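You operate a simulated robot arm through the tools that you are given. There is no shell and no other tool. Be economical: measure what you need, move in short steps, check, and stop when the job is done.

You run a simulated two-armed robot. Do the job below in one go: nothing can be reset, and whatever is moved stays where it is left.

Task
Hold each small sugar tub: lids on the white and pink, lid off the blue. Scoop in its bowl.
Fine: each tub gets its own lid; the loose lid goes on the grey rubber mat; the scoop stands in the teal bowl. Set down upright: grey scoop.

Only the result counts: the job must be done as asked and must still hold three seconds after the hand-in. Knocking over, shifting, dropping, spilling or breaking anything else fails it. Lids that push on must go on centred and level and be pressed home; caps that screw on are set level and turned clockwise until they are tight.

Robot
Two 6-joint arms with two-finger grippers on one trunk, on a base that drives. Base frame: it is fixed to the floor where the robot stands at the start and does not move with it; the origin is under the middle of the robot, x ahead of it, y to its left, z up; the surface under the hand at the start is at about z = 0.84. Readings come in m, degrees, newtons and seconds.
The left shoulder is at the start at [0.061, 0.143, 0.9], the right one opposite. With the tool pointing down near the work surface each hand reaches from about 0.3 to 0.72 m from the robot's upright axis, wherever it stands, measured 20 degrees to its own side. Places, roughly: blue lid (9x9x3 cm) [0.6, 0.2, 0.9]; grey scoop (6x5x15 cm) [0.5, 0.2, 0.9]; heat knob [0.5, 0.5, 0.9]; inside of the teal bowl [0.4, 0.4, 0.8]; motor switch [0.5, 0.6, 0.9]; pink lid (9x9x3 cm) [0.5, 0.1, 0.9]; top of the grey mat [0.5, 0.1, 0.8]; white lid (9x9x3 cm) [0.5, 0, 0.9]. Payload 2.45 kg a hand.
Tool frame (each hand has its own): the origin (TCP) lies between the finger pads and is the grasp point; the fingertips stand 0.026 m ahead of it; z points along the fingers, y is the line along which they close. The gripper opens to 0.096 m. The gripper's body begins 0.069 m behind the TCP.
Orientation is told as [roll, pitch, yaw] about the base's x, y, z axes, in that order, counted from this pose: with the fingers straight down and closing along the base's y, the tool's x points along the base's -x, its y along +y and its z along -z.

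Tools
- The arms move only by the tool jog_arm. It takes "left_steps", "right_steps" or both (then of equal length, played together; a hand with none holds still); each is a list of rows, each a list of 3 entries, a list of its own where there are three numbers: the shift along the tool's x, y, z in units of 400 mm (1.0 is 400 mm), then the turn, a rotation vector about the tool's x, y, z in units of 120 degrees (1.0 is 120 degrees), then the finger opening in m, from 0 to 0.096. In form: [[[x, y, z], [rx, ry, rz], fingers], ...]. A call has 1 to 8 rows; each row is the pose to reach, as a shift and turn from the pose commanded when the call began, along the tool's axes at that moment. A call with a number of a shift or a turn outside -1 to 1 is refused whole. Rows are played at 5 a second. More than 0.05 m and 8.6 degrees between two rows, or a gripper value outside its range, and nothing of the call is played. A pose out of reach is approached as far as the arm can. The call stops where the force on the tool passes 60 N (or 10 N more than at its start, if that is more) or the arm is blocked; 0.2 s more then pass. The fingers move at their own pace and stop on an object; they squeeze with about 42 N. The grip force told is the motor's: it shows also when the fingers shut on nothing. Time passes only in rows, and 0.2 s behind the last, so rows that repeat a pose let the fingers close. It gives the time, the measured TCP pose, the force on the tool (base axes), the opening and the grip force at its end, in the units of the frame above (readings bear some noise), with the torque about the TCP (base axes, N m) and any sound that the robot's microphone picked up.
- Cameras (640 x 400 px; columns grow to the right, rows downward): "scene" is now at [0.1382, 0.0287, 1.5074]; the picture's right is [0.34, -0.94, -0.00], its down [-0.68, -0.25, -0.69] and it looks along [0.65, 0.24, -0.72] (base axes); focal length 258 px, centre (320, 200). "left" rides on the left gripper at [0.082, -0.003, -0.098] in its tool frame; the picture's right is [0.04, 1.00, 0.00], its down [-0.73, 0.03, -0.68] and it looks along [-0.68, 0.03, 0.73] (tool axes); focal length 256 px, centre (320, 200). "right" rides on the right gripper at [0.082, 0.003, -0.098] in its tool frame; the picture's right is [-0.04, 1.00, 0.00], its down [-0.73, -0.03, -0.68] and it looks along [-0.68, -0.03, 0.73] (tool axes); focal length 256 px, centre (320, 200).
- grab_frame(camera): a new picture of that camera. No time passes.
- lift_body(by): slides the trunk up (or, below 0, down) by that many m; the arms and the scene camera ride with it, the base frame stays. It gives what a move gives, with no picture.
- drive_base(legs): drives the robot by 1 to 6 legs, each [ahead, turn to the left] in m and degrees, along the robot's own axes; the way and the turn of a leg run together, so that a leg with both is an arc; at most 1.5 m and 180 degrees a leg. The arms and the cameras ride along, it lands a little off, and it stops where it bumps. It gives what a move gives.
- head_to(pan, tilt): turns the head with the scene camera to pan (to the left, within 86 degrees either way) and tilt (down, from -29 to 69), counted from straight ahead of the robot. It gives what a move gives.
- probe_pixels(camera, pixels): for up to 12 pixels [column, row] of the newest picture of that camera ("zoom" is the newest enlarged one), the place [x, y, z] in the base frame of the surface seen there, good to about 0.002 m. No time passes.
- inspect(camera, box): a new picture of the part [left, top, right, bottom] of that camera's present view, enlarged. No time passes.
- hand_in(): hands the job in; it is judged then, once.

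Go step by step. Measure first, check grasps and placings, and put right what went wrong. The budget is 80 turns and 70 pictures, counting those below and the enlarged ones. Unless the task says otherwise, let go and move clear before handing in, and close with one line.

The tools are called after ">>>" as a command line: name --argument value ..., lists and objects as JSON in quotes. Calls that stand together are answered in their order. jog_arm: Moves the arms, as the interface text tells. Its arguments: {"type":"object","properties":{"left_steps":{"type":"array"},"right_steps":{"type":"array"}},"required":[]} The other tools are called the same way: lift_body (by) slides the trunk up or down; drive_base (legs) drives the base; head_to (pan, tilt) turns the head that bears the scene camera; grab_frame (camera) takes a picture; probe_pixels (camera, pixels) gives the place of the surface under pixels of a picture; inspect (camera, box) takes an enlarged picture of a part of a camera's view; hand_in () hands the job in.

At the start:

```text
clock: 0.0
left_ee_pos: [0.481, 0.3585, 1.1826]
left_ee_rot: [0.0, 0.0, -0.2]
left_force: [0.3, 0.1, -0.3]
left_wrist_torque: [-0.04, 0.02, 0.02]
left_opening: 0.0959
left_grip_force: 0.0
right_ee_pos: [0.4327, -0.0762, 1.219]
right_ee_rot: [0.0, -0.1, -0.1]
right_force: [0.4, -0.1, 0.5]
right_wrist_torque: [0.0, 0.03, 0.03]
right_opening: 0.0959
right_grip_force: 0.1
trunk travel left (down, up): [-0.525, 0.065]
robot x, y, heading: [-0.0024, 0.0016, 0.2]
head pan, tilt: [20.2, 46.0]
```

scene: 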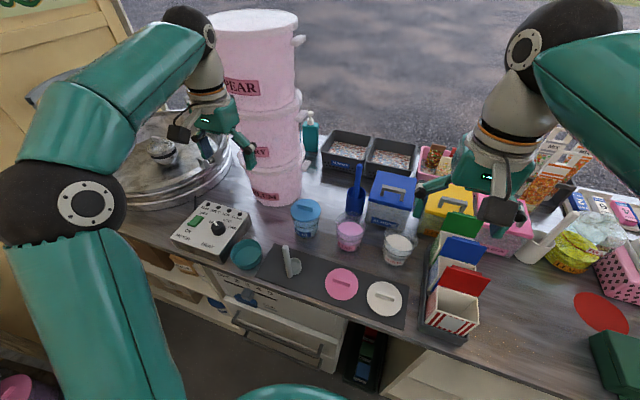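
right: 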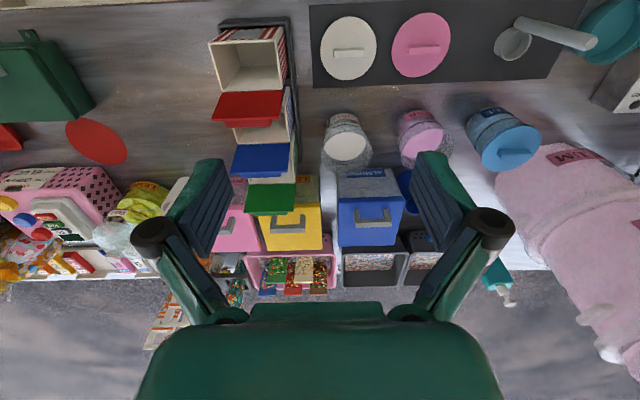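
left: 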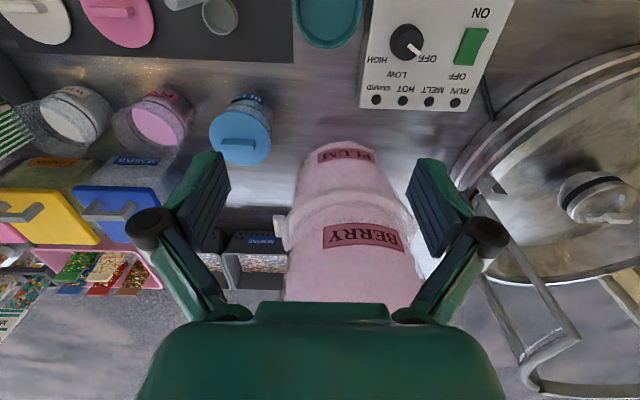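

The scene shows the tubs at about (306,217), (350,236) and (398,248), the lids and scoop on the mat, and the bowl at (247,254). I'll enlarge this part to measure it.

>>> inspect --camera "scene" --box '[220, 180, 430, 330]'

>>> inspect --camera "left" --box '[0, 0, 400, 180]'

>>> inspect --camera "right" --box '[300, 0, 640, 200]'

```text
2.67 times, centred on (325, 255) of scene
```

zoom: 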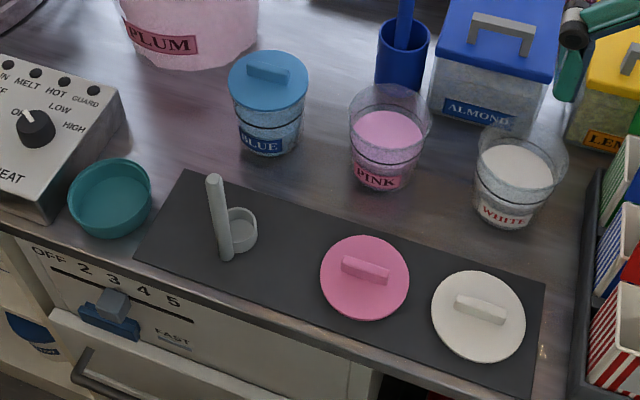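

```text
1.60 times, centred on (200, 90) of left
```

zoom: 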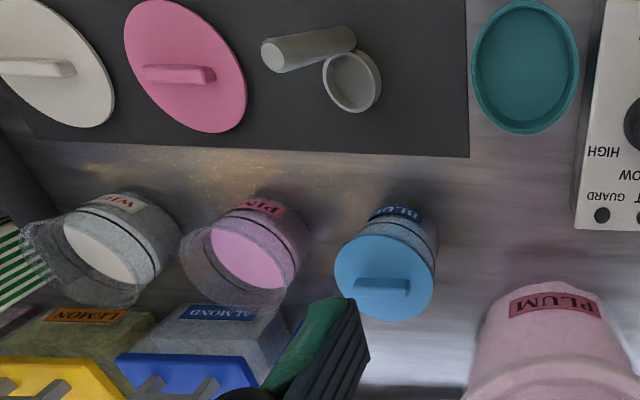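

```text
1.88 times, centred on (470, 100) of right
```

zoom: 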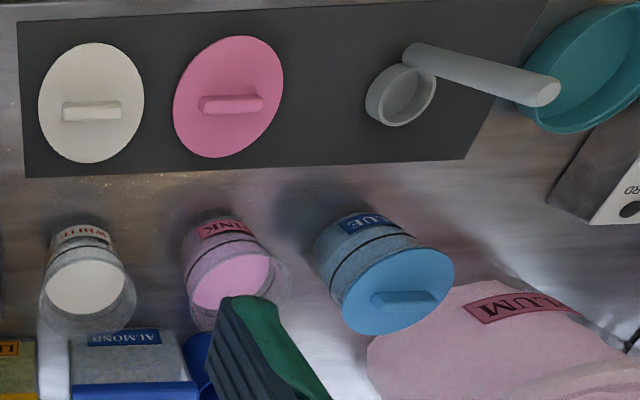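

The latest enlarged picture (right) shows lid handles at (91,110), (230,104) and (404,299) and the scoop handle top at (545,92). I'll probe those, plus scene points for the tubs.

>>> probe_pixels --camera "zoom" --pixels '[[65, 111], [118, 107], [91, 108], [202, 105], [260, 101], [231, 103], [376, 299], [434, 297], [405, 297], [545, 92], [405, 100], [91, 45]]'

>>> probe_pixels --camera "scene" --pixels '[[305, 218], [303, 237], [350, 230], [345, 250], [398, 242], [393, 262], [247, 250], [247, 241], [293, 265], [285, 247], [289, 276], [245, 270]]'

>>> probe_pixels --camera "right" --pixels '[[347, 137], [337, 162], [347, 147], [422, 133], [424, 141], [495, 112], [320, 80], [400, 75], [540, 75], [312, 20], [520, 10], [600, 20]]'

```text
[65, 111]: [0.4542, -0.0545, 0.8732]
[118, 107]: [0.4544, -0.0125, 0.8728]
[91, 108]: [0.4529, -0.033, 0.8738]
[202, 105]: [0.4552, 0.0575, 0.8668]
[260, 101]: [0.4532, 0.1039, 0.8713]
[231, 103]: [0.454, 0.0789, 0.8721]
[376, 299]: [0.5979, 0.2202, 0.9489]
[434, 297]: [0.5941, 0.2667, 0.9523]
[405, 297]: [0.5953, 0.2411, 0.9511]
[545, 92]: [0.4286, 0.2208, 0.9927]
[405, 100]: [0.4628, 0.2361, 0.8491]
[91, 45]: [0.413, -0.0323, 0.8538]
```

```text
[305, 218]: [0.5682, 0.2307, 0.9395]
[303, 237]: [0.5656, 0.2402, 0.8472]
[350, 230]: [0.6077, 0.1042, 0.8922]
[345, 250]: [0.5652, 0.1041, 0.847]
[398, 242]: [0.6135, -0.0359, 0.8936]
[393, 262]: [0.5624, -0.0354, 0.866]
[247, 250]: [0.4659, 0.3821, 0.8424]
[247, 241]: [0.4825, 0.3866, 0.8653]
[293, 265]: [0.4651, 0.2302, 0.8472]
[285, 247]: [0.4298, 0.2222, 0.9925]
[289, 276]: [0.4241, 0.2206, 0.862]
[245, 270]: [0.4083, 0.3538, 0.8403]
```

```text
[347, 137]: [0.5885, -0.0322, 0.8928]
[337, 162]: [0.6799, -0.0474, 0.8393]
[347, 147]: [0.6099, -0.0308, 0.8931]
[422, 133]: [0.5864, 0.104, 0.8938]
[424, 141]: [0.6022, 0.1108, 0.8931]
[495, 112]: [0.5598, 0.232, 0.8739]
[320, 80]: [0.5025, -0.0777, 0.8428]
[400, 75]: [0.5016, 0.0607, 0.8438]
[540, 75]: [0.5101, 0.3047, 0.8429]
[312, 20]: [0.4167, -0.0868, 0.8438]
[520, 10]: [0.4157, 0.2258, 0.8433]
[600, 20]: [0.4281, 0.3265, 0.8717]
```

Measured so far: table about 0.840, mat top 0.843, lid knobs run along y with tops at about 0.873, and blue lid knob top is 0.951. Next I need a closer look at the bowl and scoop, and at the tub rims.

>>> inspect --camera "scene" --box '[222, 225, 318, 285]'

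>>> probe_pixels --camera "zoom" --pixels '[[60, 190], [270, 190], [165, 100], [165, 290], [165, 210], [165, 130], [165, 250], [100, 200], [230, 200], [480, 205], [445, 270], [418, 150]]'

```text
6.67 times, centred on (270, 255) of scene
```

zoom: 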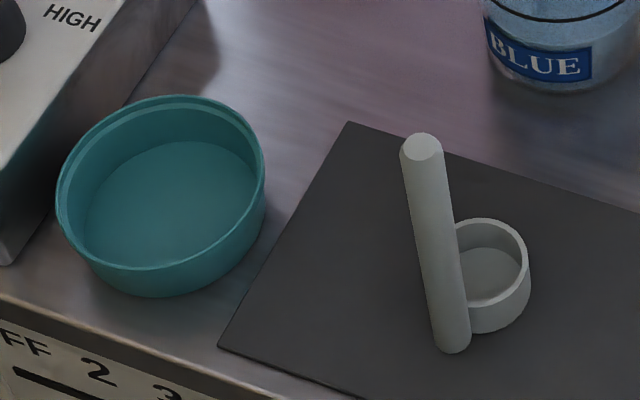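

```text
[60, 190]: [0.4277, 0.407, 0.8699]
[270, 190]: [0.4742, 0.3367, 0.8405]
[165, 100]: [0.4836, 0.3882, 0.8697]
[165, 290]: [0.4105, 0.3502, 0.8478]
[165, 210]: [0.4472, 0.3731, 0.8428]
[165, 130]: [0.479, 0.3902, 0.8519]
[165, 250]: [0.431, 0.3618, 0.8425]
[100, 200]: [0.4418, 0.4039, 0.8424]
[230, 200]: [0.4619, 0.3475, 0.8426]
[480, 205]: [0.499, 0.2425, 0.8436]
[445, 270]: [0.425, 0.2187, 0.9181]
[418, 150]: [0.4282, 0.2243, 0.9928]
```

The enlarged picture shows the bowl rim and the scoop cup (rim around (490,265)). I'll probe more rim points to find the bowl and scoop centres.

>>> probe_pixels --camera "zoom" --pixels '[[262, 170], [165, 267], [200, 98], [230, 235], [75, 240], [100, 115], [490, 275], [490, 222], [527, 270], [500, 300], [450, 345], [424, 145]]'

>>> inspect --camera "scene" --box '[280, 190, 424, 280]'

```text
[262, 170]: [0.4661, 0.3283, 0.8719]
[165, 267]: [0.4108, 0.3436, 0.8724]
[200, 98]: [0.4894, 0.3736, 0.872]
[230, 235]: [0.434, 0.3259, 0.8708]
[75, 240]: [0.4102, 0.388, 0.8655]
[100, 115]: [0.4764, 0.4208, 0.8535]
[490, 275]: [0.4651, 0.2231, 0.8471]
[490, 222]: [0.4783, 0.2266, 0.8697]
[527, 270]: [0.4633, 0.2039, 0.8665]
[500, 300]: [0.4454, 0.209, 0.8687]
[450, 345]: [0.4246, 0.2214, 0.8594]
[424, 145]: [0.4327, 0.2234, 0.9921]
```

```text
4.44 times, centred on (352, 235) of scene
```

zoom: 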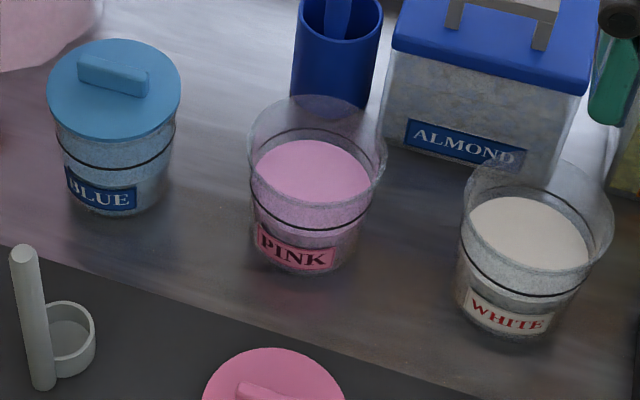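

The bowl centre is about (0.4475, 0.367) with a floor at 0.8425 and radius about 0.037. The scoop handle is at (0.4295, 0.2225) with its top at 0.9925. I'll move the left hand over the handle and down around it.

>>> jog_arm --left_steps '[[[0.043, -0.113, 0], [0, 0, 0], 0.07], [[0.086, -0.226, 0], [0, 0, 0], 0.07], [[0.1288, -0.34, 0], [0, 0, 0], 0.07], [[0.1288, -0.34, 0.11], [0, 0, 0], 0.07], [[0.1288, -0.34, 0.22], [0, 0, 0], 0.07], [[0.1288, -0.34, 0.33], [0, 0, 0], 0.07], [[0.1288, -0.34, 0.44], [0, 0, 0], 0.07], [[0.1288, -0.34, 0.544], [0, 0, 0], 0.07]]'

>>> grab_frame --camera "left"

```text
clock: 1.8
left_ee_pos: [0.4305, 0.2216, 0.9654]
left_ee_rot: [0.0, 0.0, -0.1]
left_force: [0.3, -0.2, -0.8]
left_wrist_torque: [-0.01, 0.02, -0.01]
left_opening: 0.0699
left_grip_force: 0.0
right_ee_pos: [0.4339, -0.0762, 1.2187]
right_ee_rot: [0.0, 0.1, 0.0]
right_force: [0.5, -1.0, 0.6]
right_wrist_torque: [-0.01, 0.02, 0.01]
right_opening: 0.0961
right_grip_force: 0.0
trunk travel left (down, up): [-0.525, 0.065]
robot x, y, heading: [-0.0021, 0.0035, 0.1]
head pan, tilt: [20.2, 46.0]
```

```text
61 pictures are left
```

left: 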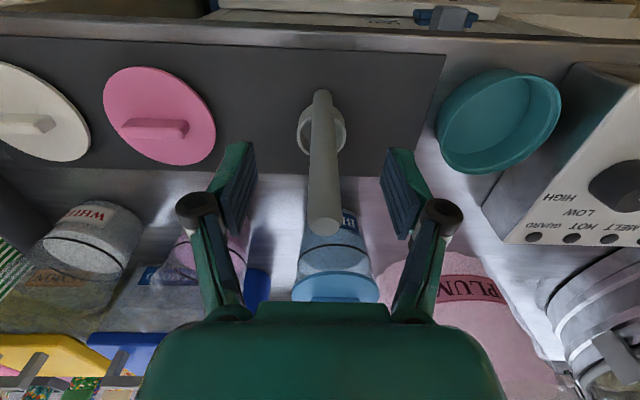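

The handle sits centred between the fingers. I'll close them and lift a little.

>>> jog_arm --left_steps '[[[0, 0, 0], [0, 0, 0], 0.0], [[0, 0, 0], [0, 0, 0], 0.0], [[0, 0, 0], [0, 0, 0], 0.0], [[0, 0, 0], [0, 0, 0], 0.0], [[0, 0, -0.03], [0, 0, 0], 0.0], [[0, 0, -0.1], [0, 0, 0], 0.0], [[0, 0, -0.16], [0, 0, 0], 0.0]]'

>>> grab_frame --camera "scene"

```text
clock: 3.4
left_ee_pos: [0.4291, 0.2223, 1.0289]
left_ee_rot: [-0.1, 0.0, 0.0]
left_force: [0.7, -0.2, -1.4]
left_wrist_torque: [0.0, 0.04, -0.05]
left_opening: 0.0145
left_grip_force: 40.0
right_ee_pos: [0.4336, -0.0757, 1.2182]
right_ee_rot: [0.0, 0.0, 0.0]
right_force: [-0.9, 0.1, -0.3]
right_wrist_torque: [0.04, 0.04, 0.01]
right_opening: 0.0959
right_grip_force: 0.2
trunk travel left (down, up): [-0.525, 0.065]
robot x, y, heading: [-0.0009, 0.0027, 0.1]
head pan, tilt: [20.2, 46.0]
```

```text
60 pictures are left
```

scene: 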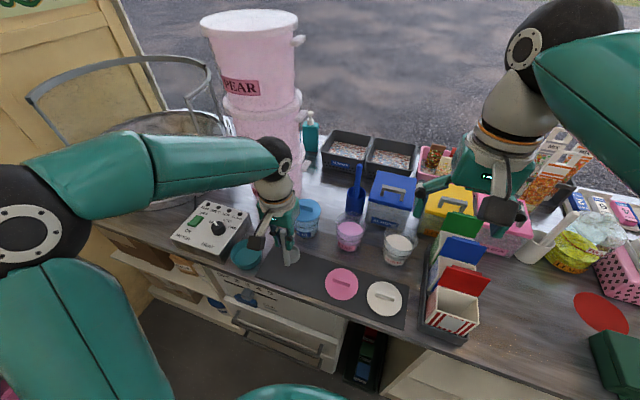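

The scoop is gripped (opening 0.0145) and lifted. Next I'll carry it +0.143 m in y over the bowl and lower it.

>>> jog_arm --left_steps '[[[0.002, 0.09, 0], [0, 0, 0], 0.0], [[0.004, 0.18, 0], [0, 0, 0], 0.0], [[0.006, 0.27, 0], [0, 0, 0], 0.0], [[0.008, 0.3575, 0], [0, 0, 0], 0.0], [[0.008, 0.3575, 0], [0, 0, 0], 0.0], [[0.008, 0.3575, 0.06], [0, 0, 0], 0.0], [[0.008, 0.3575, 0.11], [0, 0, 0], 0.0]]'

>>> inspect --camera "scene" --box '[200, 200, 312, 270]'

>>> grab_frame --camera "left"

```text
clock: 5.0
left_ee_pos: [0.4275, 0.3667, 0.9847]
left_ee_rot: [0.1, 0.0, -0.1]
left_force: [-0.1, 1.0, -0.2]
left_wrist_torque: [-0.01, 0.06, -0.04]
left_opening: 0.0145
left_grip_force: 40.4
right_ee_pos: [0.4349, -0.0765, 1.2193]
right_ee_rot: [0.0, 0.1, 0.0]
right_force: [0.5, -0.5, -0.3]
right_wrist_torque: [0.01, 0.03, -0.05]
right_opening: 0.096
right_grip_force: 0.1
trunk travel left (down, up): [-0.525, 0.065]
robot x, y, heading: [0.0019, 0.0046, 0.0]
head pan, tilt: [20.2, 46.0]
```

```text
5.71 times, centred on (256, 235) of scene
```

zoom: 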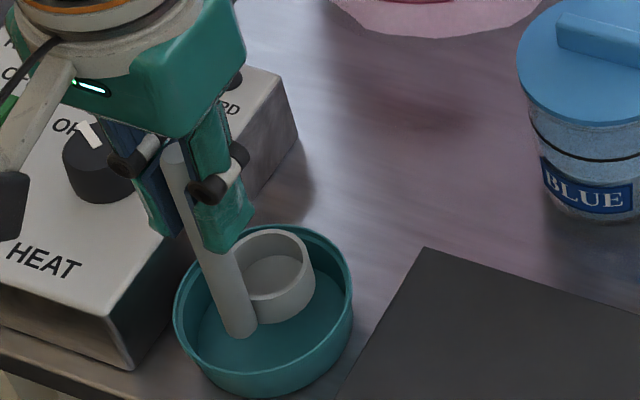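

```text
58 pictures are left
```

left: 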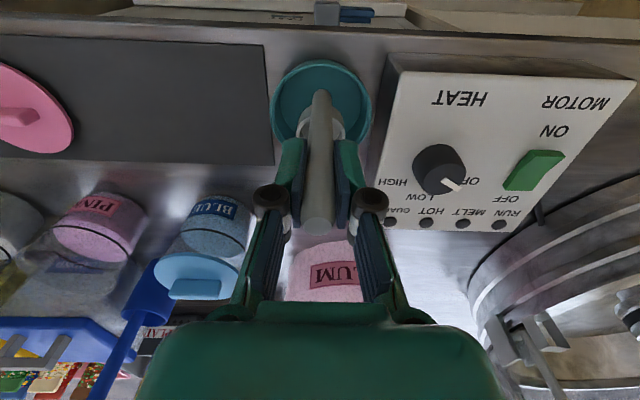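

The cup is over the bowl interior and clear of the rim, as the enlarged view at (270,280) shows. I'll lower the last 2 cm.

>>> jog_arm --left_steps '[[[0, 0, 0.025], [0, 0, 0], 0.0], [[0, 0, 0.045], [0, 0, 0], 0.0], [[0, 0, 0.051], [0, 0, 0], 0.0], [[0, 0, 0.051], [0, 0, 0], 0.0]]'

>>> inspect --camera "scene" --box '[200, 200, 312, 270]'

```text
clock: 6.0
left_ee_pos: [0.4267, 0.3659, 0.9662]
left_ee_rot: [0.1, -0.3, 0.0]
left_force: [-0.9, 3.1, 21.4]
left_wrist_torque: [0.14, -0.37, 0.05]
left_opening: 0.0143
left_grip_force: 40.8
right_ee_pos: [0.4318, -0.077, 1.2199]
right_ee_rot: [0.1, 0.0, 0.0]
right_force: [0.7, -0.3, 0.3]
right_wrist_torque: [-0.01, 0.01, -0.01]
right_opening: 0.0958
right_grip_force: 0.1
trunk travel left (down, up): [-0.525, 0.065]
robot x, y, heading: [-0.0029, -0.001, -0.1]
head pan, tilt: [20.2, 46.0]
```

```text
5.71 times, centred on (256, 235) of scene
```

zoom: 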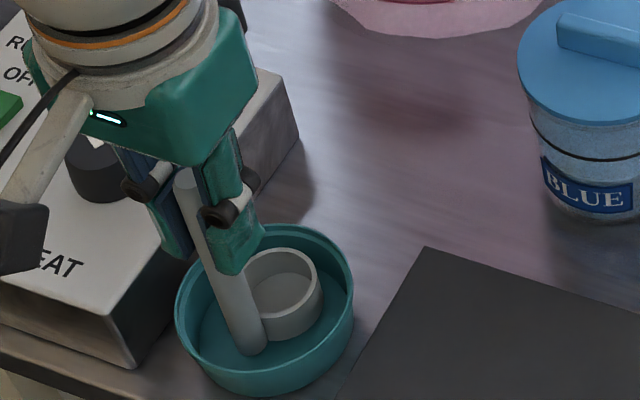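

The scoop stands on the bowl floor with 21 N of contact. I'll ease off 1 mm, open, and rise straight up.

>>> jog_arm --left_steps '[[[0, 0, -0.003], [0, 0, 0], 0.0], [[0, 0, -0.004], [0, 0, 0], 0.04], [[0, 0, -0.004], [0, 0, 0], 0.04], [[0, 0, -0.03], [0, 0, 0], 0.04], [[0, 0, -0.13], [0, 0, 0], 0.04], [[0, 0, -0.25], [0, 0, 0], 0.04], [[0, 0, -0.36], [0, 0, 0], 0.04]]'

>>> inspect --camera "scene" --box '[200, 200, 312, 270]'

```text
clock: 7.6
left_ee_pos: [0.4265, 0.3661, 1.1093]
left_ee_rot: [-0.1, 0.0, 0.0]
left_force: [-0.5, 0.2, -0.5]
left_wrist_torque: [-0.01, 0.02, 0.01]
left_opening: 0.0401
left_grip_force: 0.0
right_ee_pos: [0.4334, -0.0766, 1.2185]
right_ee_rot: [0.0, 0.0, 0.0]
right_force: [-1.0, 0.2, -0.2]
right_wrist_torque: [0.02, -0.01, 0.01]
right_opening: 0.0959
right_grip_force: 0.1
trunk travel left (down, up): [-0.525, 0.065]
robot x, y, heading: [-0.0007, 0.0001, 0.1]
head pan, tilt: [20.2, 46.0]
```

```text
5.71 times, centred on (256, 235) of scene
```

zoom: 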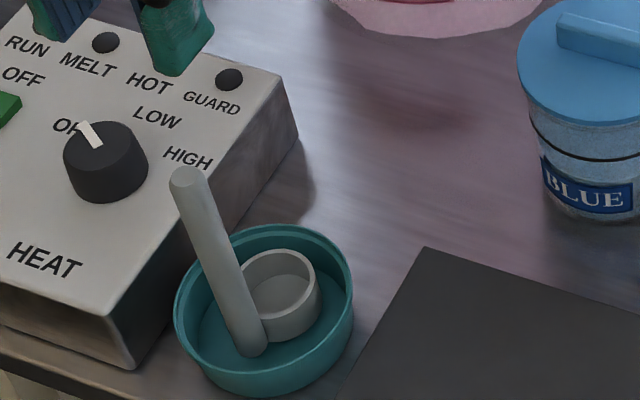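

The scoop is standing in the bowl. Next is the blue tub: the left hand takes a tilted grasp from the front so the lid stays free, so I'll first move and yaw it, then pitch it up 50°.

>>> jog_arm --left_steps '[[[-0.028, -0.072, 0.024], [0, 0, 0.042], 0.096], [[-0.056, -0.144, 0.048], [0, 0, 0.084], 0.096], [[-0.085, -0.215, 0.0725], [0, 0, 0.125], 0.096]]'

>>> jog_arm --left_steps '[[[0, 0, 0], [0, -0.0595, 0], 0.096], [[0, 0, 0], [0, -0.119, 0], 0.096], [[0, 0, 0], [0, -0.1785, 0], 0.096], [[0, 0, 0], [0, -0.238, 0], 0.096], [[0, 0, 0], [0, -0.2975, 0], 0.096], [[0, 0, 0], [0, -0.357, 0], 0.096], [[0, 0, 0], [0, -0.4167, 0], 0.096]]'

>>> grab_frame --camera "scene"

>>> grab_frame --camera "left"

```text
clock: 8.4
left_ee_pos: [0.4619, 0.2811, 1.0791]
left_ee_rot: [0.0, 0.2, -15.1]
left_force: [-0.3, -0.1, -0.1]
left_wrist_torque: [0.0, 0.03, -0.02]
left_opening: 0.0961
left_grip_force: 0.0
right_ee_pos: [0.4348, -0.0761, 1.2197]
right_ee_rot: [0.0, 0.1, -0.1]
right_force: [0.1, -0.4, -0.2]
right_wrist_torque: [-0.02, 0.02, 0.01]
right_opening: 0.0961
right_grip_force: 0.1
trunk travel left (down, up): [-0.525, 0.065]
robot x, y, heading: [0.0003, 0.0026, -0.3]
head pan, tilt: [20.2, 46.0]
```

```text
clock: 10.0
left_ee_pos: [0.4607, 0.2796, 1.079]
left_ee_rot: [-0.2, -48.7, -15.1]
left_force: [-0.5, -0.2, -0.4]
left_wrist_torque: [-0.01, 0.04, 0.03]
left_opening: 0.096
left_grip_force: 0.0
right_ee_pos: [0.4328, -0.0758, 1.2196]
right_ee_rot: [0.1, 0.0, -0.1]
right_force: [-0.4, -1.2, 0.3]
right_wrist_torque: [0.0, 0.01, -0.04]
right_opening: 0.0962
right_grip_force: 0.0
trunk travel left (down, up): [-0.525, 0.065]
robot x, y, heading: [0.0034, 0.0001, -0.1]
head pan, tilt: [20.2, 46.0]
```

```text
55 pictures are left
```

scene: 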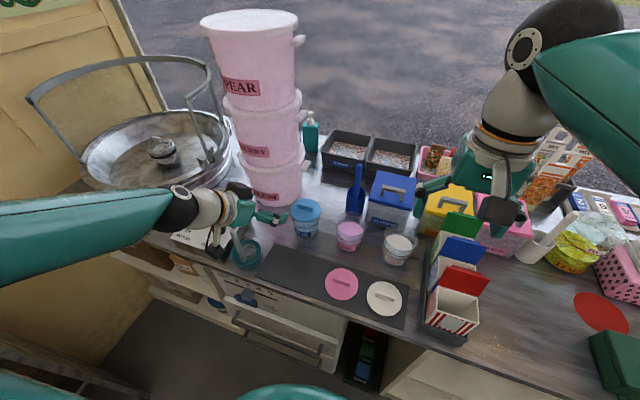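

```text
54 pictures are left
```

left: 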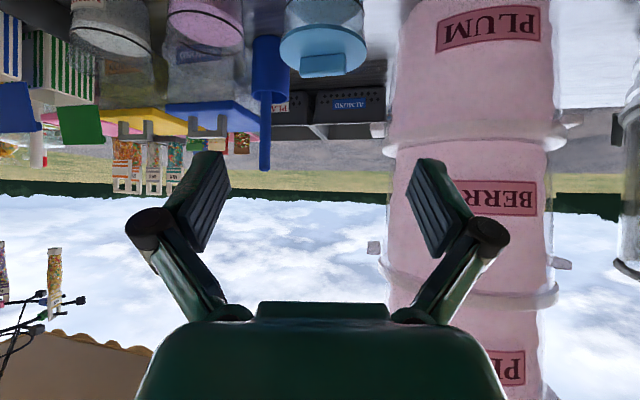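

The tilted pose is reached. Before going in I'll check where the plum tower stands and the blue lid's edges.

>>> inspect --camera "scene" --box '[240, 170, 352, 240]'

>>> probe_pixels --camera "scene" --pixels '[[275, 203], [295, 195], [301, 180], [258, 195], [306, 221], [292, 208], [320, 208], [300, 235]]'

```text
5.71 times, centred on (296, 205) of scene
```

zoom: 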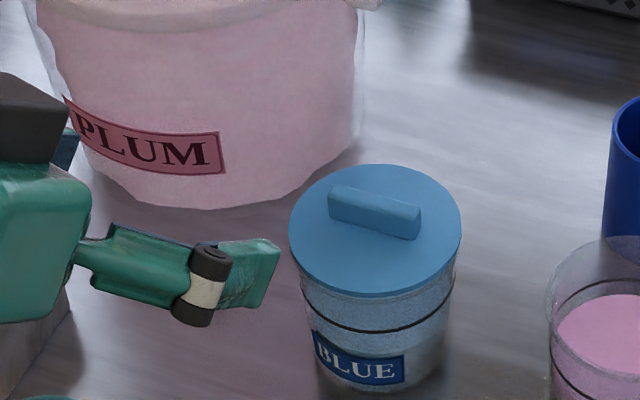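

```text
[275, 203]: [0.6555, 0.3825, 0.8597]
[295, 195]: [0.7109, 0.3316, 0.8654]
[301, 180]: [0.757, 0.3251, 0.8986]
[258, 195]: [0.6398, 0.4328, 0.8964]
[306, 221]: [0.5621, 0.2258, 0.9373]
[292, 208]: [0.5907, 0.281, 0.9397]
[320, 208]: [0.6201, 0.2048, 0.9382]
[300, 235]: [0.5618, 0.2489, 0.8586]
```

Plum tower is about 10 cm beyond the tub, so the fingers have room. I'll fit the lid circle from the edge pixels in this enlarged view.

>>> probe_pixels --camera "zoom" --pixels '[[292, 230], [457, 225], [375, 167], [375, 289], [315, 268], [440, 262], [375, 325], [350, 360], [376, 215], [340, 225], [410, 225], [420, 180]]'

```text
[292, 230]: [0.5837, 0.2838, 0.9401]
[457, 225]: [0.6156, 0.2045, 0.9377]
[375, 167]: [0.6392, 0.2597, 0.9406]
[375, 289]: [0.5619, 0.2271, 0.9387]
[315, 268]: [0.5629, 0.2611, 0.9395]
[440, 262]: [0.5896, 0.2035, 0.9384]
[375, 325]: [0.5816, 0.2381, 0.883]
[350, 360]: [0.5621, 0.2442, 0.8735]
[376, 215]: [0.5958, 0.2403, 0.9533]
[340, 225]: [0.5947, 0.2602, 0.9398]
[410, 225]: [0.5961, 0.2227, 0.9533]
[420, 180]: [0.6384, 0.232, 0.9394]
```

Tub centre is about (0.598, 0.243), with body radius about 0.039. I'll go to the pre-grasp point, 13 cm back along the tool.

>>> jog_arm --left_steps '[[[0.056, 0, 0.0867], [0, 0, 0], 0.096], [[0.112, 0, 0.1733], [0, 0, 0], 0.096], [[0.168, 0, 0.26], [0, 0, 0], 0.096], [[0.168, 0, 0.26], [0, 0, 0], 0.096]]'

>>> grab_frame --camera "left"

>>> inspect --camera "scene" --box '[200, 170, 360, 270]'

```text
clock: 11.0
left_ee_pos: [0.498, 0.2822, 0.9676]
left_ee_rot: [-0.5, -49.9, -15.0]
left_force: [0.1, -0.4, -0.7]
left_wrist_torque: [0.01, -0.02, -0.01]
left_opening: 0.0961
left_grip_force: 0.0
left hand out of reach, approached as far as the arm can: row 3, 4
right_ee_pos: [0.4325, -0.0767, 1.2196]
right_ee_rot: [0.1, 0.1, 0.0]
right_force: [-0.4, -0.6, 0.7]
right_wrist_torque: [0.03, -0.02, 0.03]
right_opening: 0.0959
right_grip_force: 0.0
trunk travel left (down, up): [-0.525, 0.065]
robot x, y, heading: [0.0048, 0.0011, -0.2]
head pan, tilt: [20.2, 46.0]
```

```text
52 pictures are left
```

left: 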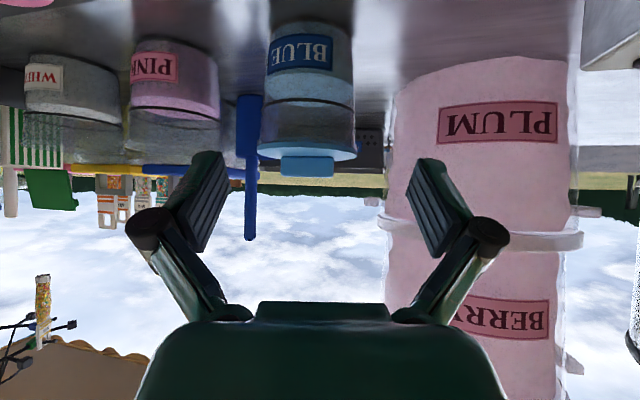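

```text
4.00 times, centred on (280, 220) of scene
```

zoom: 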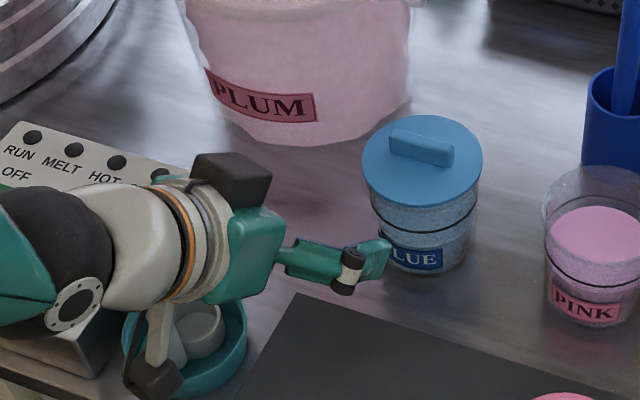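

The arm reached (0.498, 0.282, 0.968) and reported the last rows out of reach, about 14 mm off. I'll advance 5 cm along the tool to see whether it can be reached further ahead, and check that the scoop is untouched.

>>> jog_arm --left_steps '[[[0, 0, 0.06], [0, 0, 0], 0.096], [[0, 0, 0.12], [0, 0, 0], 0.096], [[0, 0, 0.12], [0, 0, 0], 0.096]]'

>>> inspect --camera "scene" --box '[200, 170, 360, 270]'

```text
clock: 11.8
left_ee_pos: [0.5377, 0.2844, 0.9497]
left_ee_rot: [-0.7, -49.9, -14.9]
left_force: [-0.5, 0.1, -0.5]
left_wrist_torque: [0.0, 0.04, -0.02]
left_opening: 0.0958
left_grip_force: 0.1
left hand out of reach, approached as far as the arm can: row 1, 2, 3
right_ee_pos: [0.433, -0.0757, 1.2184]
right_ee_rot: [0.0, 0.0, 0.1]
right_force: [0.1, 0.5, -0.2]
right_wrist_torque: [-0.02, -0.04, 0.01]
right_opening: 0.0958
right_grip_force: 0.1
trunk travel left (down, up): [-0.525, 0.065]
robot x, y, heading: [0.0013, -0.0003, -0.1]
head pan, tilt: [20.2, 46.0]
```

```text
4.00 times, centred on (280, 220) of scene
```

zoom: 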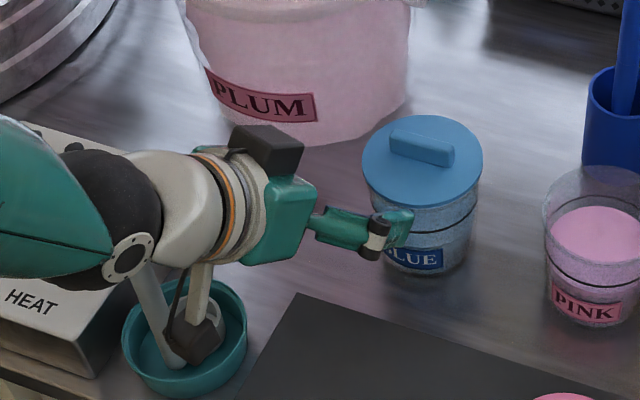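

The scoop still stands, but this heading runs into a joint limit for the left arm. It makes more sense to hold the blue tub with the right hand from front-right and lift the lid with the left, so I'll raise the left hand straight up and turn it back down.

>>> jog_arm --left_steps '[[[-0.07, 0, -0.06], [0, 0, 0], 0.096], [[-0.14, 0, -0.12], [0, 0, 0], 0.096], [[-0.21, 0, -0.18], [0, 0, 0], 0.096], [[-0.28, 0, -0.24], [0, 0, 0], 0.096], [[-0.33, 0, -0.28], [0, 0, 0], 0.096]]'

>>> jog_arm --left_steps '[[[0, 0, 0], [0, 0.069, 0], 0.07], [[0, 0, 0], [0, 0.138, 0], 0.07], [[0, 0, 0], [0, 0.207, 0], 0.07], [[0, 0, 0], [0, 0.276, 0], 0.07], [[0, 0, 0], [0, 0.345, 0], 0.07], [[0, 0, 0], [0, 0.41, 0], 0.07]]'

>>> grab_frame --camera "scene"

```text
clock: 13.0
left_ee_pos: [0.5382, 0.2844, 1.1226]
left_ee_rot: [0.0, -50.1, -15.2]
left_force: [0.3, -0.3, -0.5]
left_wrist_torque: [-0.02, 0.02, 0.01]
left_opening: 0.0961
left_grip_force: 0.1
right_ee_pos: [0.432, -0.0761, 1.219]
right_ee_rot: [0.0, 0.0, 0.1]
right_force: [0.3, 0.0, -0.6]
right_wrist_torque: [0.02, 0.03, 0.02]
right_opening: 0.096
right_grip_force: 0.1
trunk travel left (down, up): [-0.525, 0.065]
robot x, y, heading: [-0.0022, 0.0039, 0.0]
head pan, tilt: [20.2, 46.0]
```

```text
clock: 14.4
left_ee_pos: [0.5392, 0.2834, 1.1211]
left_ee_rot: [0.0, -0.7, -15.1]
left_force: [-0.1, -0.5, 0.0]
left_wrist_torque: [0.0, 0.0, 0.0]
left_opening: 0.0699
left_grip_force: 0.0
right_ee_pos: [0.4357, -0.0761, 1.2193]
right_ee_rot: [0.0, 0.1, 0.0]
right_force: [0.2, 0.4, 0.3]
right_wrist_torque: [0.0, 0.02, -0.04]
right_opening: 0.096
right_grip_force: 0.0
trunk travel left (down, up): [-0.525, 0.065]
robot x, y, heading: [0.0032, 0.0015, -0.1]
head pan, tilt: [20.2, 46.0]
```

```text
49 pictures are left
```

scene: 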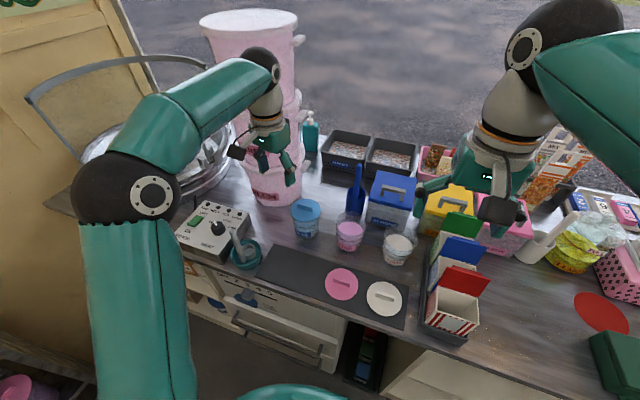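

Path is clear. I'll park the left hand to the left while turning it so its fingers close along x for the blue knob, and bring the right hand toward the middle with yaw +30°.

>>> jog_arm --left_steps '[[[0.02, 0.027, -0.009], [0, 0, 0.0705], 0.07], [[0.04, 0.054, -0.019], [0, 0, 0.141], 0.07], [[0.06, 0.081, -0.028], [0, 0, 0.2115], 0.07], [[0.08, 0.108, -0.037], [0, 0, 0.282], 0.07], [[0.1, 0.135, -0.047], [0, 0, 0.3525], 0.07], [[0.12, 0.162, -0.056], [0, 0, 0.423], 0.07], [[0.14, 0.189, -0.065], [0, 0, 0.4935], 0.07], [[0.161, 0.216, -0.075], [0, 0, 0.564], 0.07]]' --right_steps '[[[-0.011, 0.042, 0.022], [0, 0, -0.031], 0.096], [[-0.022, 0.085, 0.044], [0, 0, -0.0625], 0.096], [[-0.033, 0.127, 0.066], [0, 0, -0.094], 0.096], [[-0.044, 0.17, 0.087], [0, 0, -0.125], 0.096], [[-0.055, 0.212, 0.109], [0, 0, -0.156], 0.096], [[-0.066, 0.255, 0.131], [0, 0, -0.1875], 0.096], [[-0.077, 0.297, 0.153], [0, 0, -0.219], 0.096], [[-0.0875, 0.34, 0.175], [0, 0, -0.25], 0.096]]'

>>> jog_arm --left_steps '[[[0, 0, 0], [0, 0, 0.059], 0.07], [[0, 0, 0], [0, 0, 0.059], 0.07], [[0, 0, 0], [0, 0, 0.059], 0.07], [[0, 0, 0], [0, 0, 0.059], 0.07], [[0, 0, 0], [0, 0, 0.059], 0.07], [[0, 0, 0], [0, 0, 0.059], 0.07]]' --right_steps '[[[0, 0, 0], [0, -0.068, 0], 0.096], [[0, 0, 0], [0, -0.136, 0], 0.096], [[0, 0, 0], [0, -0.204, 0], 0.096], [[0, 0, 0], [0, -0.272, 0], 0.096], [[0, 0, 0], [0, -0.34, 0], 0.096], [[0, 0, 0], [0, -0.406, 0], 0.096]]'

>>> grab_frame --camera "scene"

```text
clock: 16.2
left_ee_pos: [0.4975, 0.3842, 1.1509]
left_ee_rot: [0.8, -0.4, -83.0]
left_force: [0.0, 0.2, 0.2]
left_wrist_torque: [0.02, 0.01, 0.02]
left_opening: 0.07
left_grip_force: 0.1
right_ee_pos: [0.4711, 0.0601, 1.149]
right_ee_rot: [0.0, 0.0, 30.0]
right_force: [-0.6, 0.6, -0.1]
right_wrist_torque: [-0.01, 0.03, -0.01]
right_opening: 0.0958
right_grip_force: 0.1
trunk travel left (down, up): [-0.525, 0.065]
robot x, y, heading: [-0.0008, -0.0005, -0.2]
head pan, tilt: [20.2, 46.0]
```

```text
clock: 17.6
left_ee_pos: [0.4988, 0.384, 1.1528]
left_ee_rot: [0.8, -0.2, -89.9]
left_force: [0.1, 0.4, 0.4]
left_wrist_torque: [-0.02, -0.01, 0.01]
left_opening: 0.07
left_grip_force: 0.1
right_ee_pos: [0.4683, 0.059, 1.148]
right_ee_rot: [0.1, -48.8, 30.0]
right_force: [-0.1, 0.6, 0.0]
right_wrist_torque: [-0.02, -0.01, 0.0]
right_opening: 0.096
right_grip_force: 0.1
trunk travel left (down, up): [-0.525, 0.065]
robot x, y, heading: [-0.0035, -0.0002, -0.3]
head pan, tilt: [20.2, 46.0]
```

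```text
48 pictures are left
```

scene: 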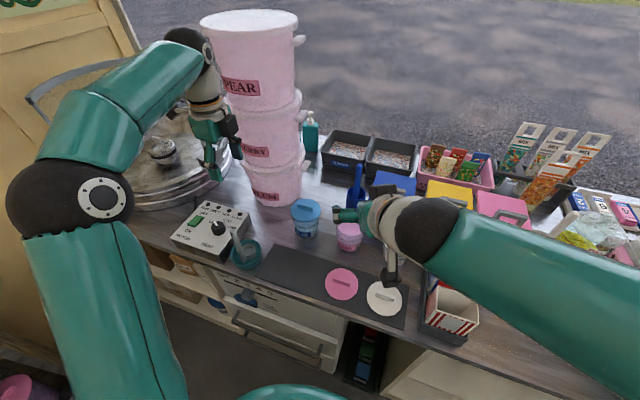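

Both poses are reached and the paths are clear. I'll send the right hand to its pre-grasp point in front-right of the blue tub.

>>> jog_arm --right_steps '[[[0.032, 0.039, 0.082], [0, 0, 0], 0.096], [[0.065, 0.078, 0.164], [0, 0, 0], 0.096], [[0.097, 0.1175, 0.246], [0, 0, 0], 0.096], [[0.13, 0.157, 0.328], [0, 0, 0], 0.096], [[0.162, 0.196, 0.41], [0, 0, 0], 0.096], [[0.194, 0.235, 0.492], [0, 0, 0], 0.096], [[0.194, 0.235, 0.492], [0, 0, 0], 0.096]]'

>>> grab_frame --camera "right"

>>> inspect --camera "scene" --box '[240, 170, 432, 290]'

```text
clock: 19.4
left_ee_pos: [0.4983, 0.3841, 1.1503]
left_ee_rot: [0.7, -0.2, -89.7]
left_force: [-0.8, -0.4, 0.4]
left_wrist_torque: [0.02, 0.02, 0.01]
left_opening: 0.0701
left_grip_force: 0.1
right_ee_pos: [0.5263, 0.1718, 0.9838]
right_ee_rot: [2.1, -51.1, 25.9]
right_force: [1.3, 0.2, -0.1]
right_wrist_torque: [0.03, -0.01, -0.02]
right_opening: 0.0959
right_grip_force: 0.2
trunk travel left (down, up): [-0.525, 0.065]
robot x, y, heading: [-0.0003, -0.0017, -0.1]
head pan, tilt: [20.2, 46.0]
stopped in row 7 (right hand): the arm was blocked; the commanded pose is now the measured one
```

```text
47 pictures are left
```

right: 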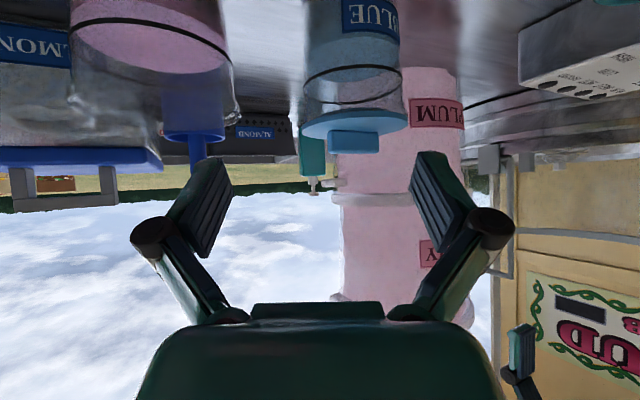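

```text
3.33 times, centred on (336, 230) of scene
```

zoom: 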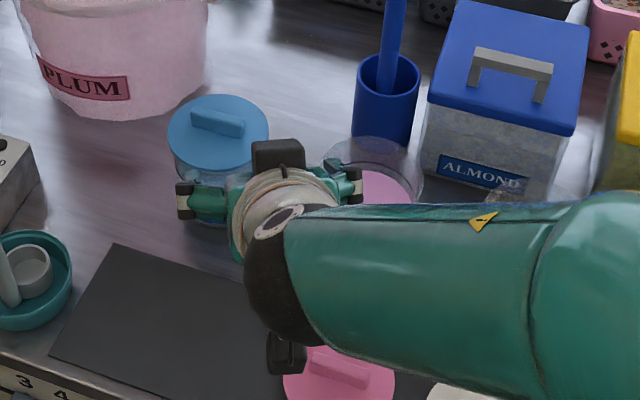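

The right arm was blocked at (0.526, 0.172, 0.984). I need to see what its forearm is touching.

>>> grab_frame --camera "scene"

>>> grab_frame --camera "left"

```text
45 pictures are left
```

scene: 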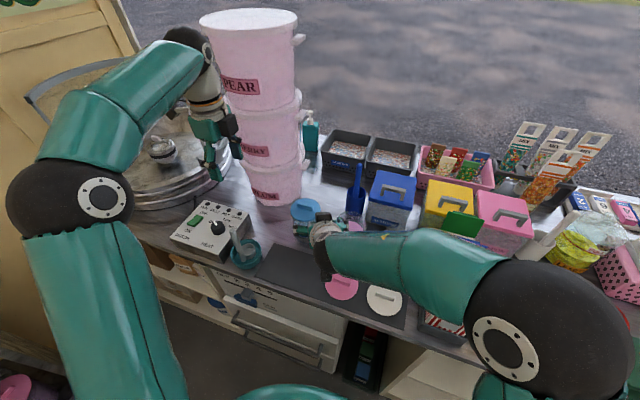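

```text
44 pictures are left
```

left: 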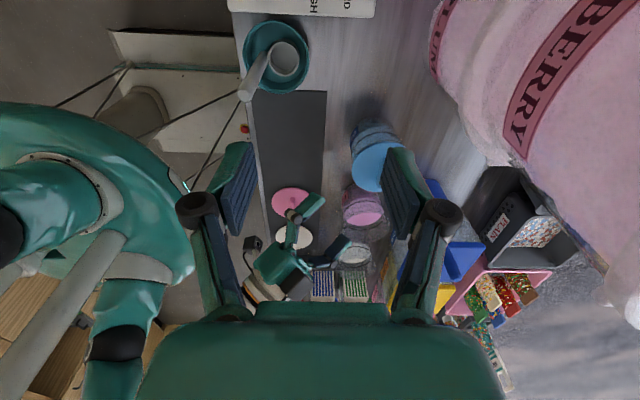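

The forearm dropped low over the box rack at right, so it may be touching a box flap. I'll retrace the path at once and check the rack.

>>> jog_arm --right_steps '[[[-0.032, -0.039, -0.082], [0, 0, 0], 0.096], [[-0.065, -0.078, -0.164], [0, 0, 0], 0.096], [[-0.097, -0.1175, -0.246], [0, 0, 0], 0.096], [[-0.13, -0.157, -0.328], [0, 0, 0], 0.096], [[-0.17, -0.18, -0.42], [0, 0, 0], 0.096]]'

>>> inspect --camera "scene" --box '[320, 150, 640, 350]'

```text
clock: 20.6
left_ee_pos: [0.4973, 0.3846, 1.1524]
left_ee_rot: [0.7, -0.1, -89.8]
left_force: [-0.6, -1.2, -1.1]
left_wrist_torque: [-0.01, 0.0, 0.03]
left_opening: 0.0701
left_grip_force: 0.1
right_ee_pos: [0.4786, 0.0656, 1.1427]
right_ee_rot: [1.8, -51.0, 26.4]
right_force: [-1.2, 0.1, 0.8]
right_wrist_torque: [0.03, -0.03, -0.01]
right_opening: 0.096
right_grip_force: 0.1
trunk travel left (down, up): [-0.525, 0.065]
robot x, y, heading: [0.0023, 0.0007, 0.1]
head pan, tilt: [20.2, 46.0]
```

```text
2.00 times, centred on (480, 250) of scene
```

zoom: 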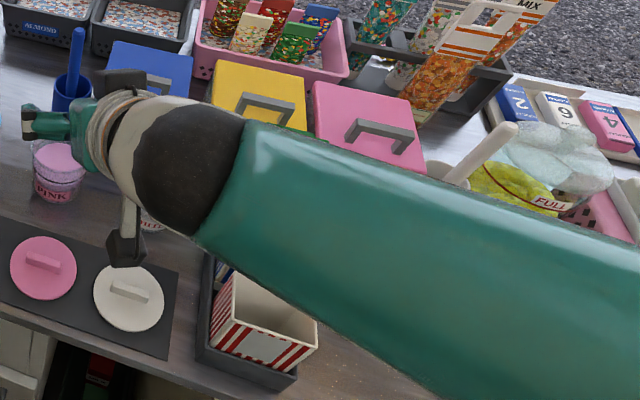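

The flaps are still hidden under the forearm. I'll return the right hand to pointing down at its start area to see the rack.

>>> jog_arm --right_steps '[[[0, 0, 0], [0, 0.07, 0], 0.096], [[0, 0, 0], [0, 0.14, 0], 0.096], [[0, 0, 0], [0, 0.21, 0], 0.096], [[0, 0, 0], [0, 0.28, 0], 0.096], [[0, 0, 0], [0, 0.35, 0], 0.096], [[0, 0, 0], [0, 0.42, 0], 0.096]]'

>>> grab_frame --camera "scene"

```text
clock: 22.0
left_ee_pos: [0.4997, 0.3855, 1.1513]
left_ee_rot: [0.7, -0.3, -89.8]
left_force: [-0.6, -0.3, -0.6]
left_wrist_torque: [-0.01, -0.03, -0.01]
left_opening: 0.0702
left_grip_force: 0.1
right_ee_pos: [0.4806, 0.0692, 1.14]
right_ee_rot: [1.1, -0.4, 27.9]
right_force: [0.4, -0.2, -0.7]
right_wrist_torque: [0.0, 0.0, 0.02]
right_opening: 0.0962
right_grip_force: 0.1
trunk travel left (down, up): [-0.525, 0.065]
robot x, y, heading: [0.0028, 0.0017, 0.1]
head pan, tilt: [20.2, 46.0]
```

```text
42 pictures are left
```

scene: 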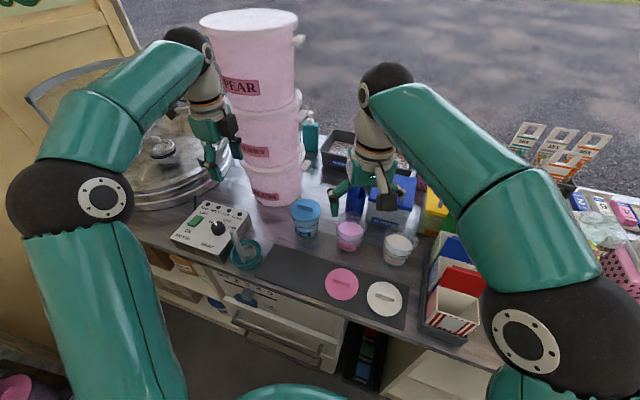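

The rack looks intact from here. I'll enlarge it and measure the flap heights.

>>> inspect --camera "scene" --box '[380, 190, 540, 350]'

>>> probe_pixels --camera "scene" --pixels '[[442, 266], [482, 272], [441, 237], [465, 246], [441, 290], [470, 325], [438, 322], [435, 240], [425, 320], [445, 212], [395, 195], [410, 180]]'

```text
2.50 times, centred on (460, 270) of scene
```

zoom: 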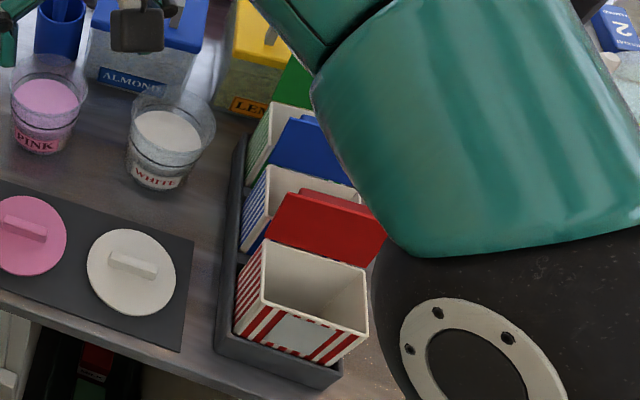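

```text
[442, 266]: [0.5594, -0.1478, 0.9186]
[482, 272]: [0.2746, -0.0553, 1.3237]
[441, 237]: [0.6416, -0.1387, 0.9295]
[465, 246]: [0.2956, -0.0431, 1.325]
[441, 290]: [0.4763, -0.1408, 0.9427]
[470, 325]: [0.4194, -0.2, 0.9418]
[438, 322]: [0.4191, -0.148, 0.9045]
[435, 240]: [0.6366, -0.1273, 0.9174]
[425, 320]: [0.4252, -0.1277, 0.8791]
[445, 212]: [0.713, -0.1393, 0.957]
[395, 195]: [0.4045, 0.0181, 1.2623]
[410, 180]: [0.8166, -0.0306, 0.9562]
```

The rack is intact. The left arm with a heading of about +10° should manage the hold if the robot turns about 25° left, which brings the right arm naturally over the lids. First I'll bring both hands in to safe positions.

>>> jog_arm --left_steps '[[[-0.045, -0.019, -0.0125], [0, 0, -0.0705], 0.096], [[-0.09, -0.037, -0.025], [0, 0, -0.141], 0.096], [[-0.136, -0.056, -0.0375], [0, 0, -0.2115], 0.096], [[-0.181, -0.075, -0.05], [0, 0, -0.282], 0.096], [[-0.227, -0.094, -0.0625], [0, 0, -0.3525], 0.096], [[-0.272, -0.112, -0.075], [0, 0, -0.423], 0.096], [[-0.317, -0.131, -0.0875], [0, 0, -0.4935], 0.096], [[-0.3625, -0.15, -0.1], [0, 0, -0.564], 0.096]]' --right_steps '[[[0.027, -0.031, -0.019], [0, 0, -0.033], 0.07], [[0.055, -0.063, -0.0375], [0, 0, -0.067], 0.07], [[0.082, -0.094, -0.056], [0, 0, -0.1], 0.07], [[0.109, -0.126, -0.075], [0, 0, -0.133], 0.07], [[0.137, -0.157, -0.094], [0, 0, -0.167], 0.07], [[0.164, -0.189, -0.1125], [0, 0, -0.2], 0.07], [[0.192, -0.22, -0.131], [0, 0, -0.233], 0.07], [[0.219, -0.252, -0.15], [0, 0, -0.2667], 0.07]]'

>>> drive_base --legs '[[-0.02, 0], [0, 24]]'

>>> head_to --pan -4 --tilt 46

>>> grab_frame --camera "scene"

```text
clock: 23.8
left_ee_pos: [0.437, 0.2376, 1.1922]
left_ee_rot: [0.0, -0.8, -22.1]
left_force: [-0.8, -0.3, 0.3]
left_wrist_torque: [0.01, 0.04, 0.02]
left_opening: 0.0961
left_grip_force: 0.1
right_ee_pos: [0.4498, -0.0651, 1.1994]
right_ee_rot: [0.7, -1.1, 59.9]
right_force: [-0.5, -0.4, -0.6]
right_wrist_torque: [0.02, -0.01, 0.01]
right_opening: 0.0699
right_grip_force: 0.1
trunk travel left (down, up): [-0.525, 0.065]
robot x, y, heading: [-0.0026, 0.0012, 0.2]
head pan, tilt: [20.2, 46.0]
```

```text
clock: 26.0
left_ee_pos: [0.2753, 0.3984, 1.1928]
left_ee_rot: [0.1, -0.8, 2.4]
left_force: [-0.9, -0.1, 0.3]
left_wrist_torque: [-0.01, 0.03, -0.01]
left_opening: 0.0961
left_grip_force: 0.0
right_ee_pos: [0.4121, 0.1263, 1.1999]
right_ee_rot: [0.8, -1.1, 84.5]
right_force: [0.3, -0.1, -0.5]
right_wrist_torque: [0.01, -0.01, 0.0]
right_opening: 0.07
right_grip_force: 0.0
trunk travel left (down, up): [-0.525, 0.065]
robot x, y, heading: [-0.0156, -0.014, 24.2]
head pan, tilt: [20.2, 46.0]
```

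```text
clock: 26.9
left_ee_pos: [0.2761, 0.3982, 1.1923]
left_ee_rot: [0.2, -0.8, 2.4]
left_force: [0.5, 0.5, -0.3]
left_wrist_torque: [0.0, 0.03, 0.0]
left_opening: 0.096
left_grip_force: 0.1
right_ee_pos: [0.4128, 0.1281, 1.2011]
right_ee_rot: [0.7, -1.2, 84.4]
right_force: [0.3, -1.4, -0.3]
right_wrist_torque: [-0.02, -0.06, 0.0]
right_opening: 0.0698
right_grip_force: 0.1
trunk travel left (down, up): [-0.525, 0.065]
robot x, y, heading: [-0.0167, -0.0149, 24.7]
head pan, tilt: [-4.0, 46.0]
```

```text
40 pictures are left
```

scene: 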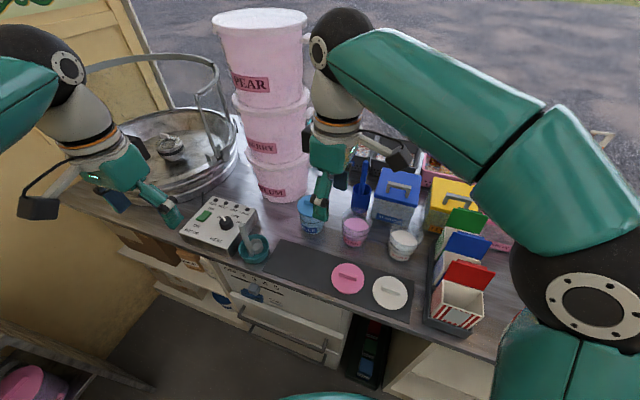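

The robot is at heading 24.5° and nothing was disturbed. I'll move the right hand right and the left hand to the middle, then tilt the left hand.

>>> jog_arm --left_steps '[[[-0.061, -0.077, 0.03], [0, 0, -0.01], 0.096], [[-0.123, -0.154, 0.06], [0, 0, -0.021], 0.096], [[-0.184, -0.231, 0.09], [0, 0, -0.031], 0.096], [[-0.246, -0.3075, 0.12], [0, 0, -0.042], 0.096], [[-0.307, -0.384, 0.15], [0, 0, -0.052], 0.096], [[-0.3685, -0.461, 0.18], [0, 0, -0.063], 0.096]]' --right_steps '[[[0.08, -0.033, 0], [0, 0, 0], 0.07], [[0.16, -0.065, 0], [0, 0, 0], 0.07], [[0.24, -0.098, 0], [0, 0, 0], 0.07], [[0.314, -0.13, 0], [0, 0, 0], 0.07], [[0.314, -0.13, 0], [0, 0, 0], 0.07], [[0.314, -0.13, 0], [0, 0, 0], 0.07]]'

>>> jog_arm --left_steps '[[[0, 0, 0], [0, -0.068, 0], 0.096], [[0, 0, 0], [0, -0.136, 0], 0.096], [[0, 0, 0], [0, -0.204, 0], 0.096], [[0, 0, 0], [0, -0.272, 0], 0.096], [[0, 0, 0], [0, -0.34, 0], 0.096], [[0, 0, 0], [0, -0.4, 0], 0.096]]'

>>> grab_frame --camera "scene"

```text
clock: 28.3
left_ee_pos: [0.4339, 0.2206, 1.1207]
left_ee_rot: [0.0, -0.8, 10.1]
left_force: [0.0, 0.4, 0.4]
left_wrist_torque: [0.0, 0.04, 0.01]
left_opening: 0.0961
left_grip_force: 0.1
right_ee_pos: [0.4539, 0.0004, 1.1956]
right_ee_rot: [0.7, -1.1, 84.4]
right_force: [0.7, 0.4, 0.3]
right_wrist_torque: [0.01, 0.04, 0.02]
right_opening: 0.07
right_grip_force: 0.0
trunk travel left (down, up): [-0.525, 0.065]
robot x, y, heading: [-0.0125, -0.0141, 24.8]
head pan, tilt: [-4.0, 46.0]
```

```text
clock: 29.7
left_ee_pos: [0.4313, 0.2205, 1.1221]
left_ee_rot: [-0.1, -48.9, 10.1]
left_force: [-0.1, 0.1, -0.4]
left_wrist_torque: [-0.05, 0.03, 0.01]
left_opening: 0.096
left_grip_force: 0.0
right_ee_pos: [0.453, 0.0014, 1.1958]
right_ee_rot: [0.7, -1.1, 84.5]
right_force: [0.2, 1.0, 0.2]
right_wrist_torque: [0.01, -0.01, -0.02]
right_opening: 0.0698
right_grip_force: 0.1
trunk travel left (down, up): [-0.525, 0.065]
robot x, y, heading: [-0.016, -0.015, 24.5]
head pan, tilt: [-4.0, 46.0]
```

```text
39 pictures are left
```

scene: 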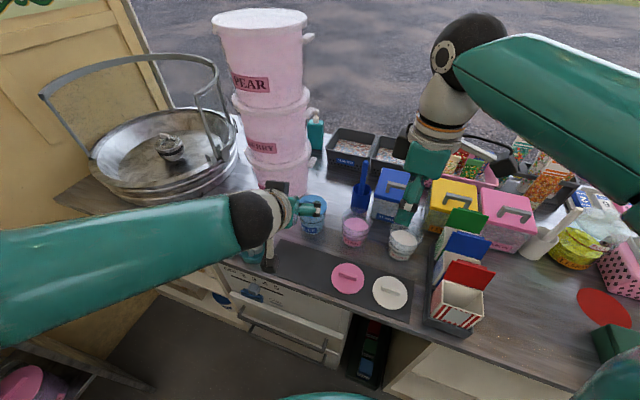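

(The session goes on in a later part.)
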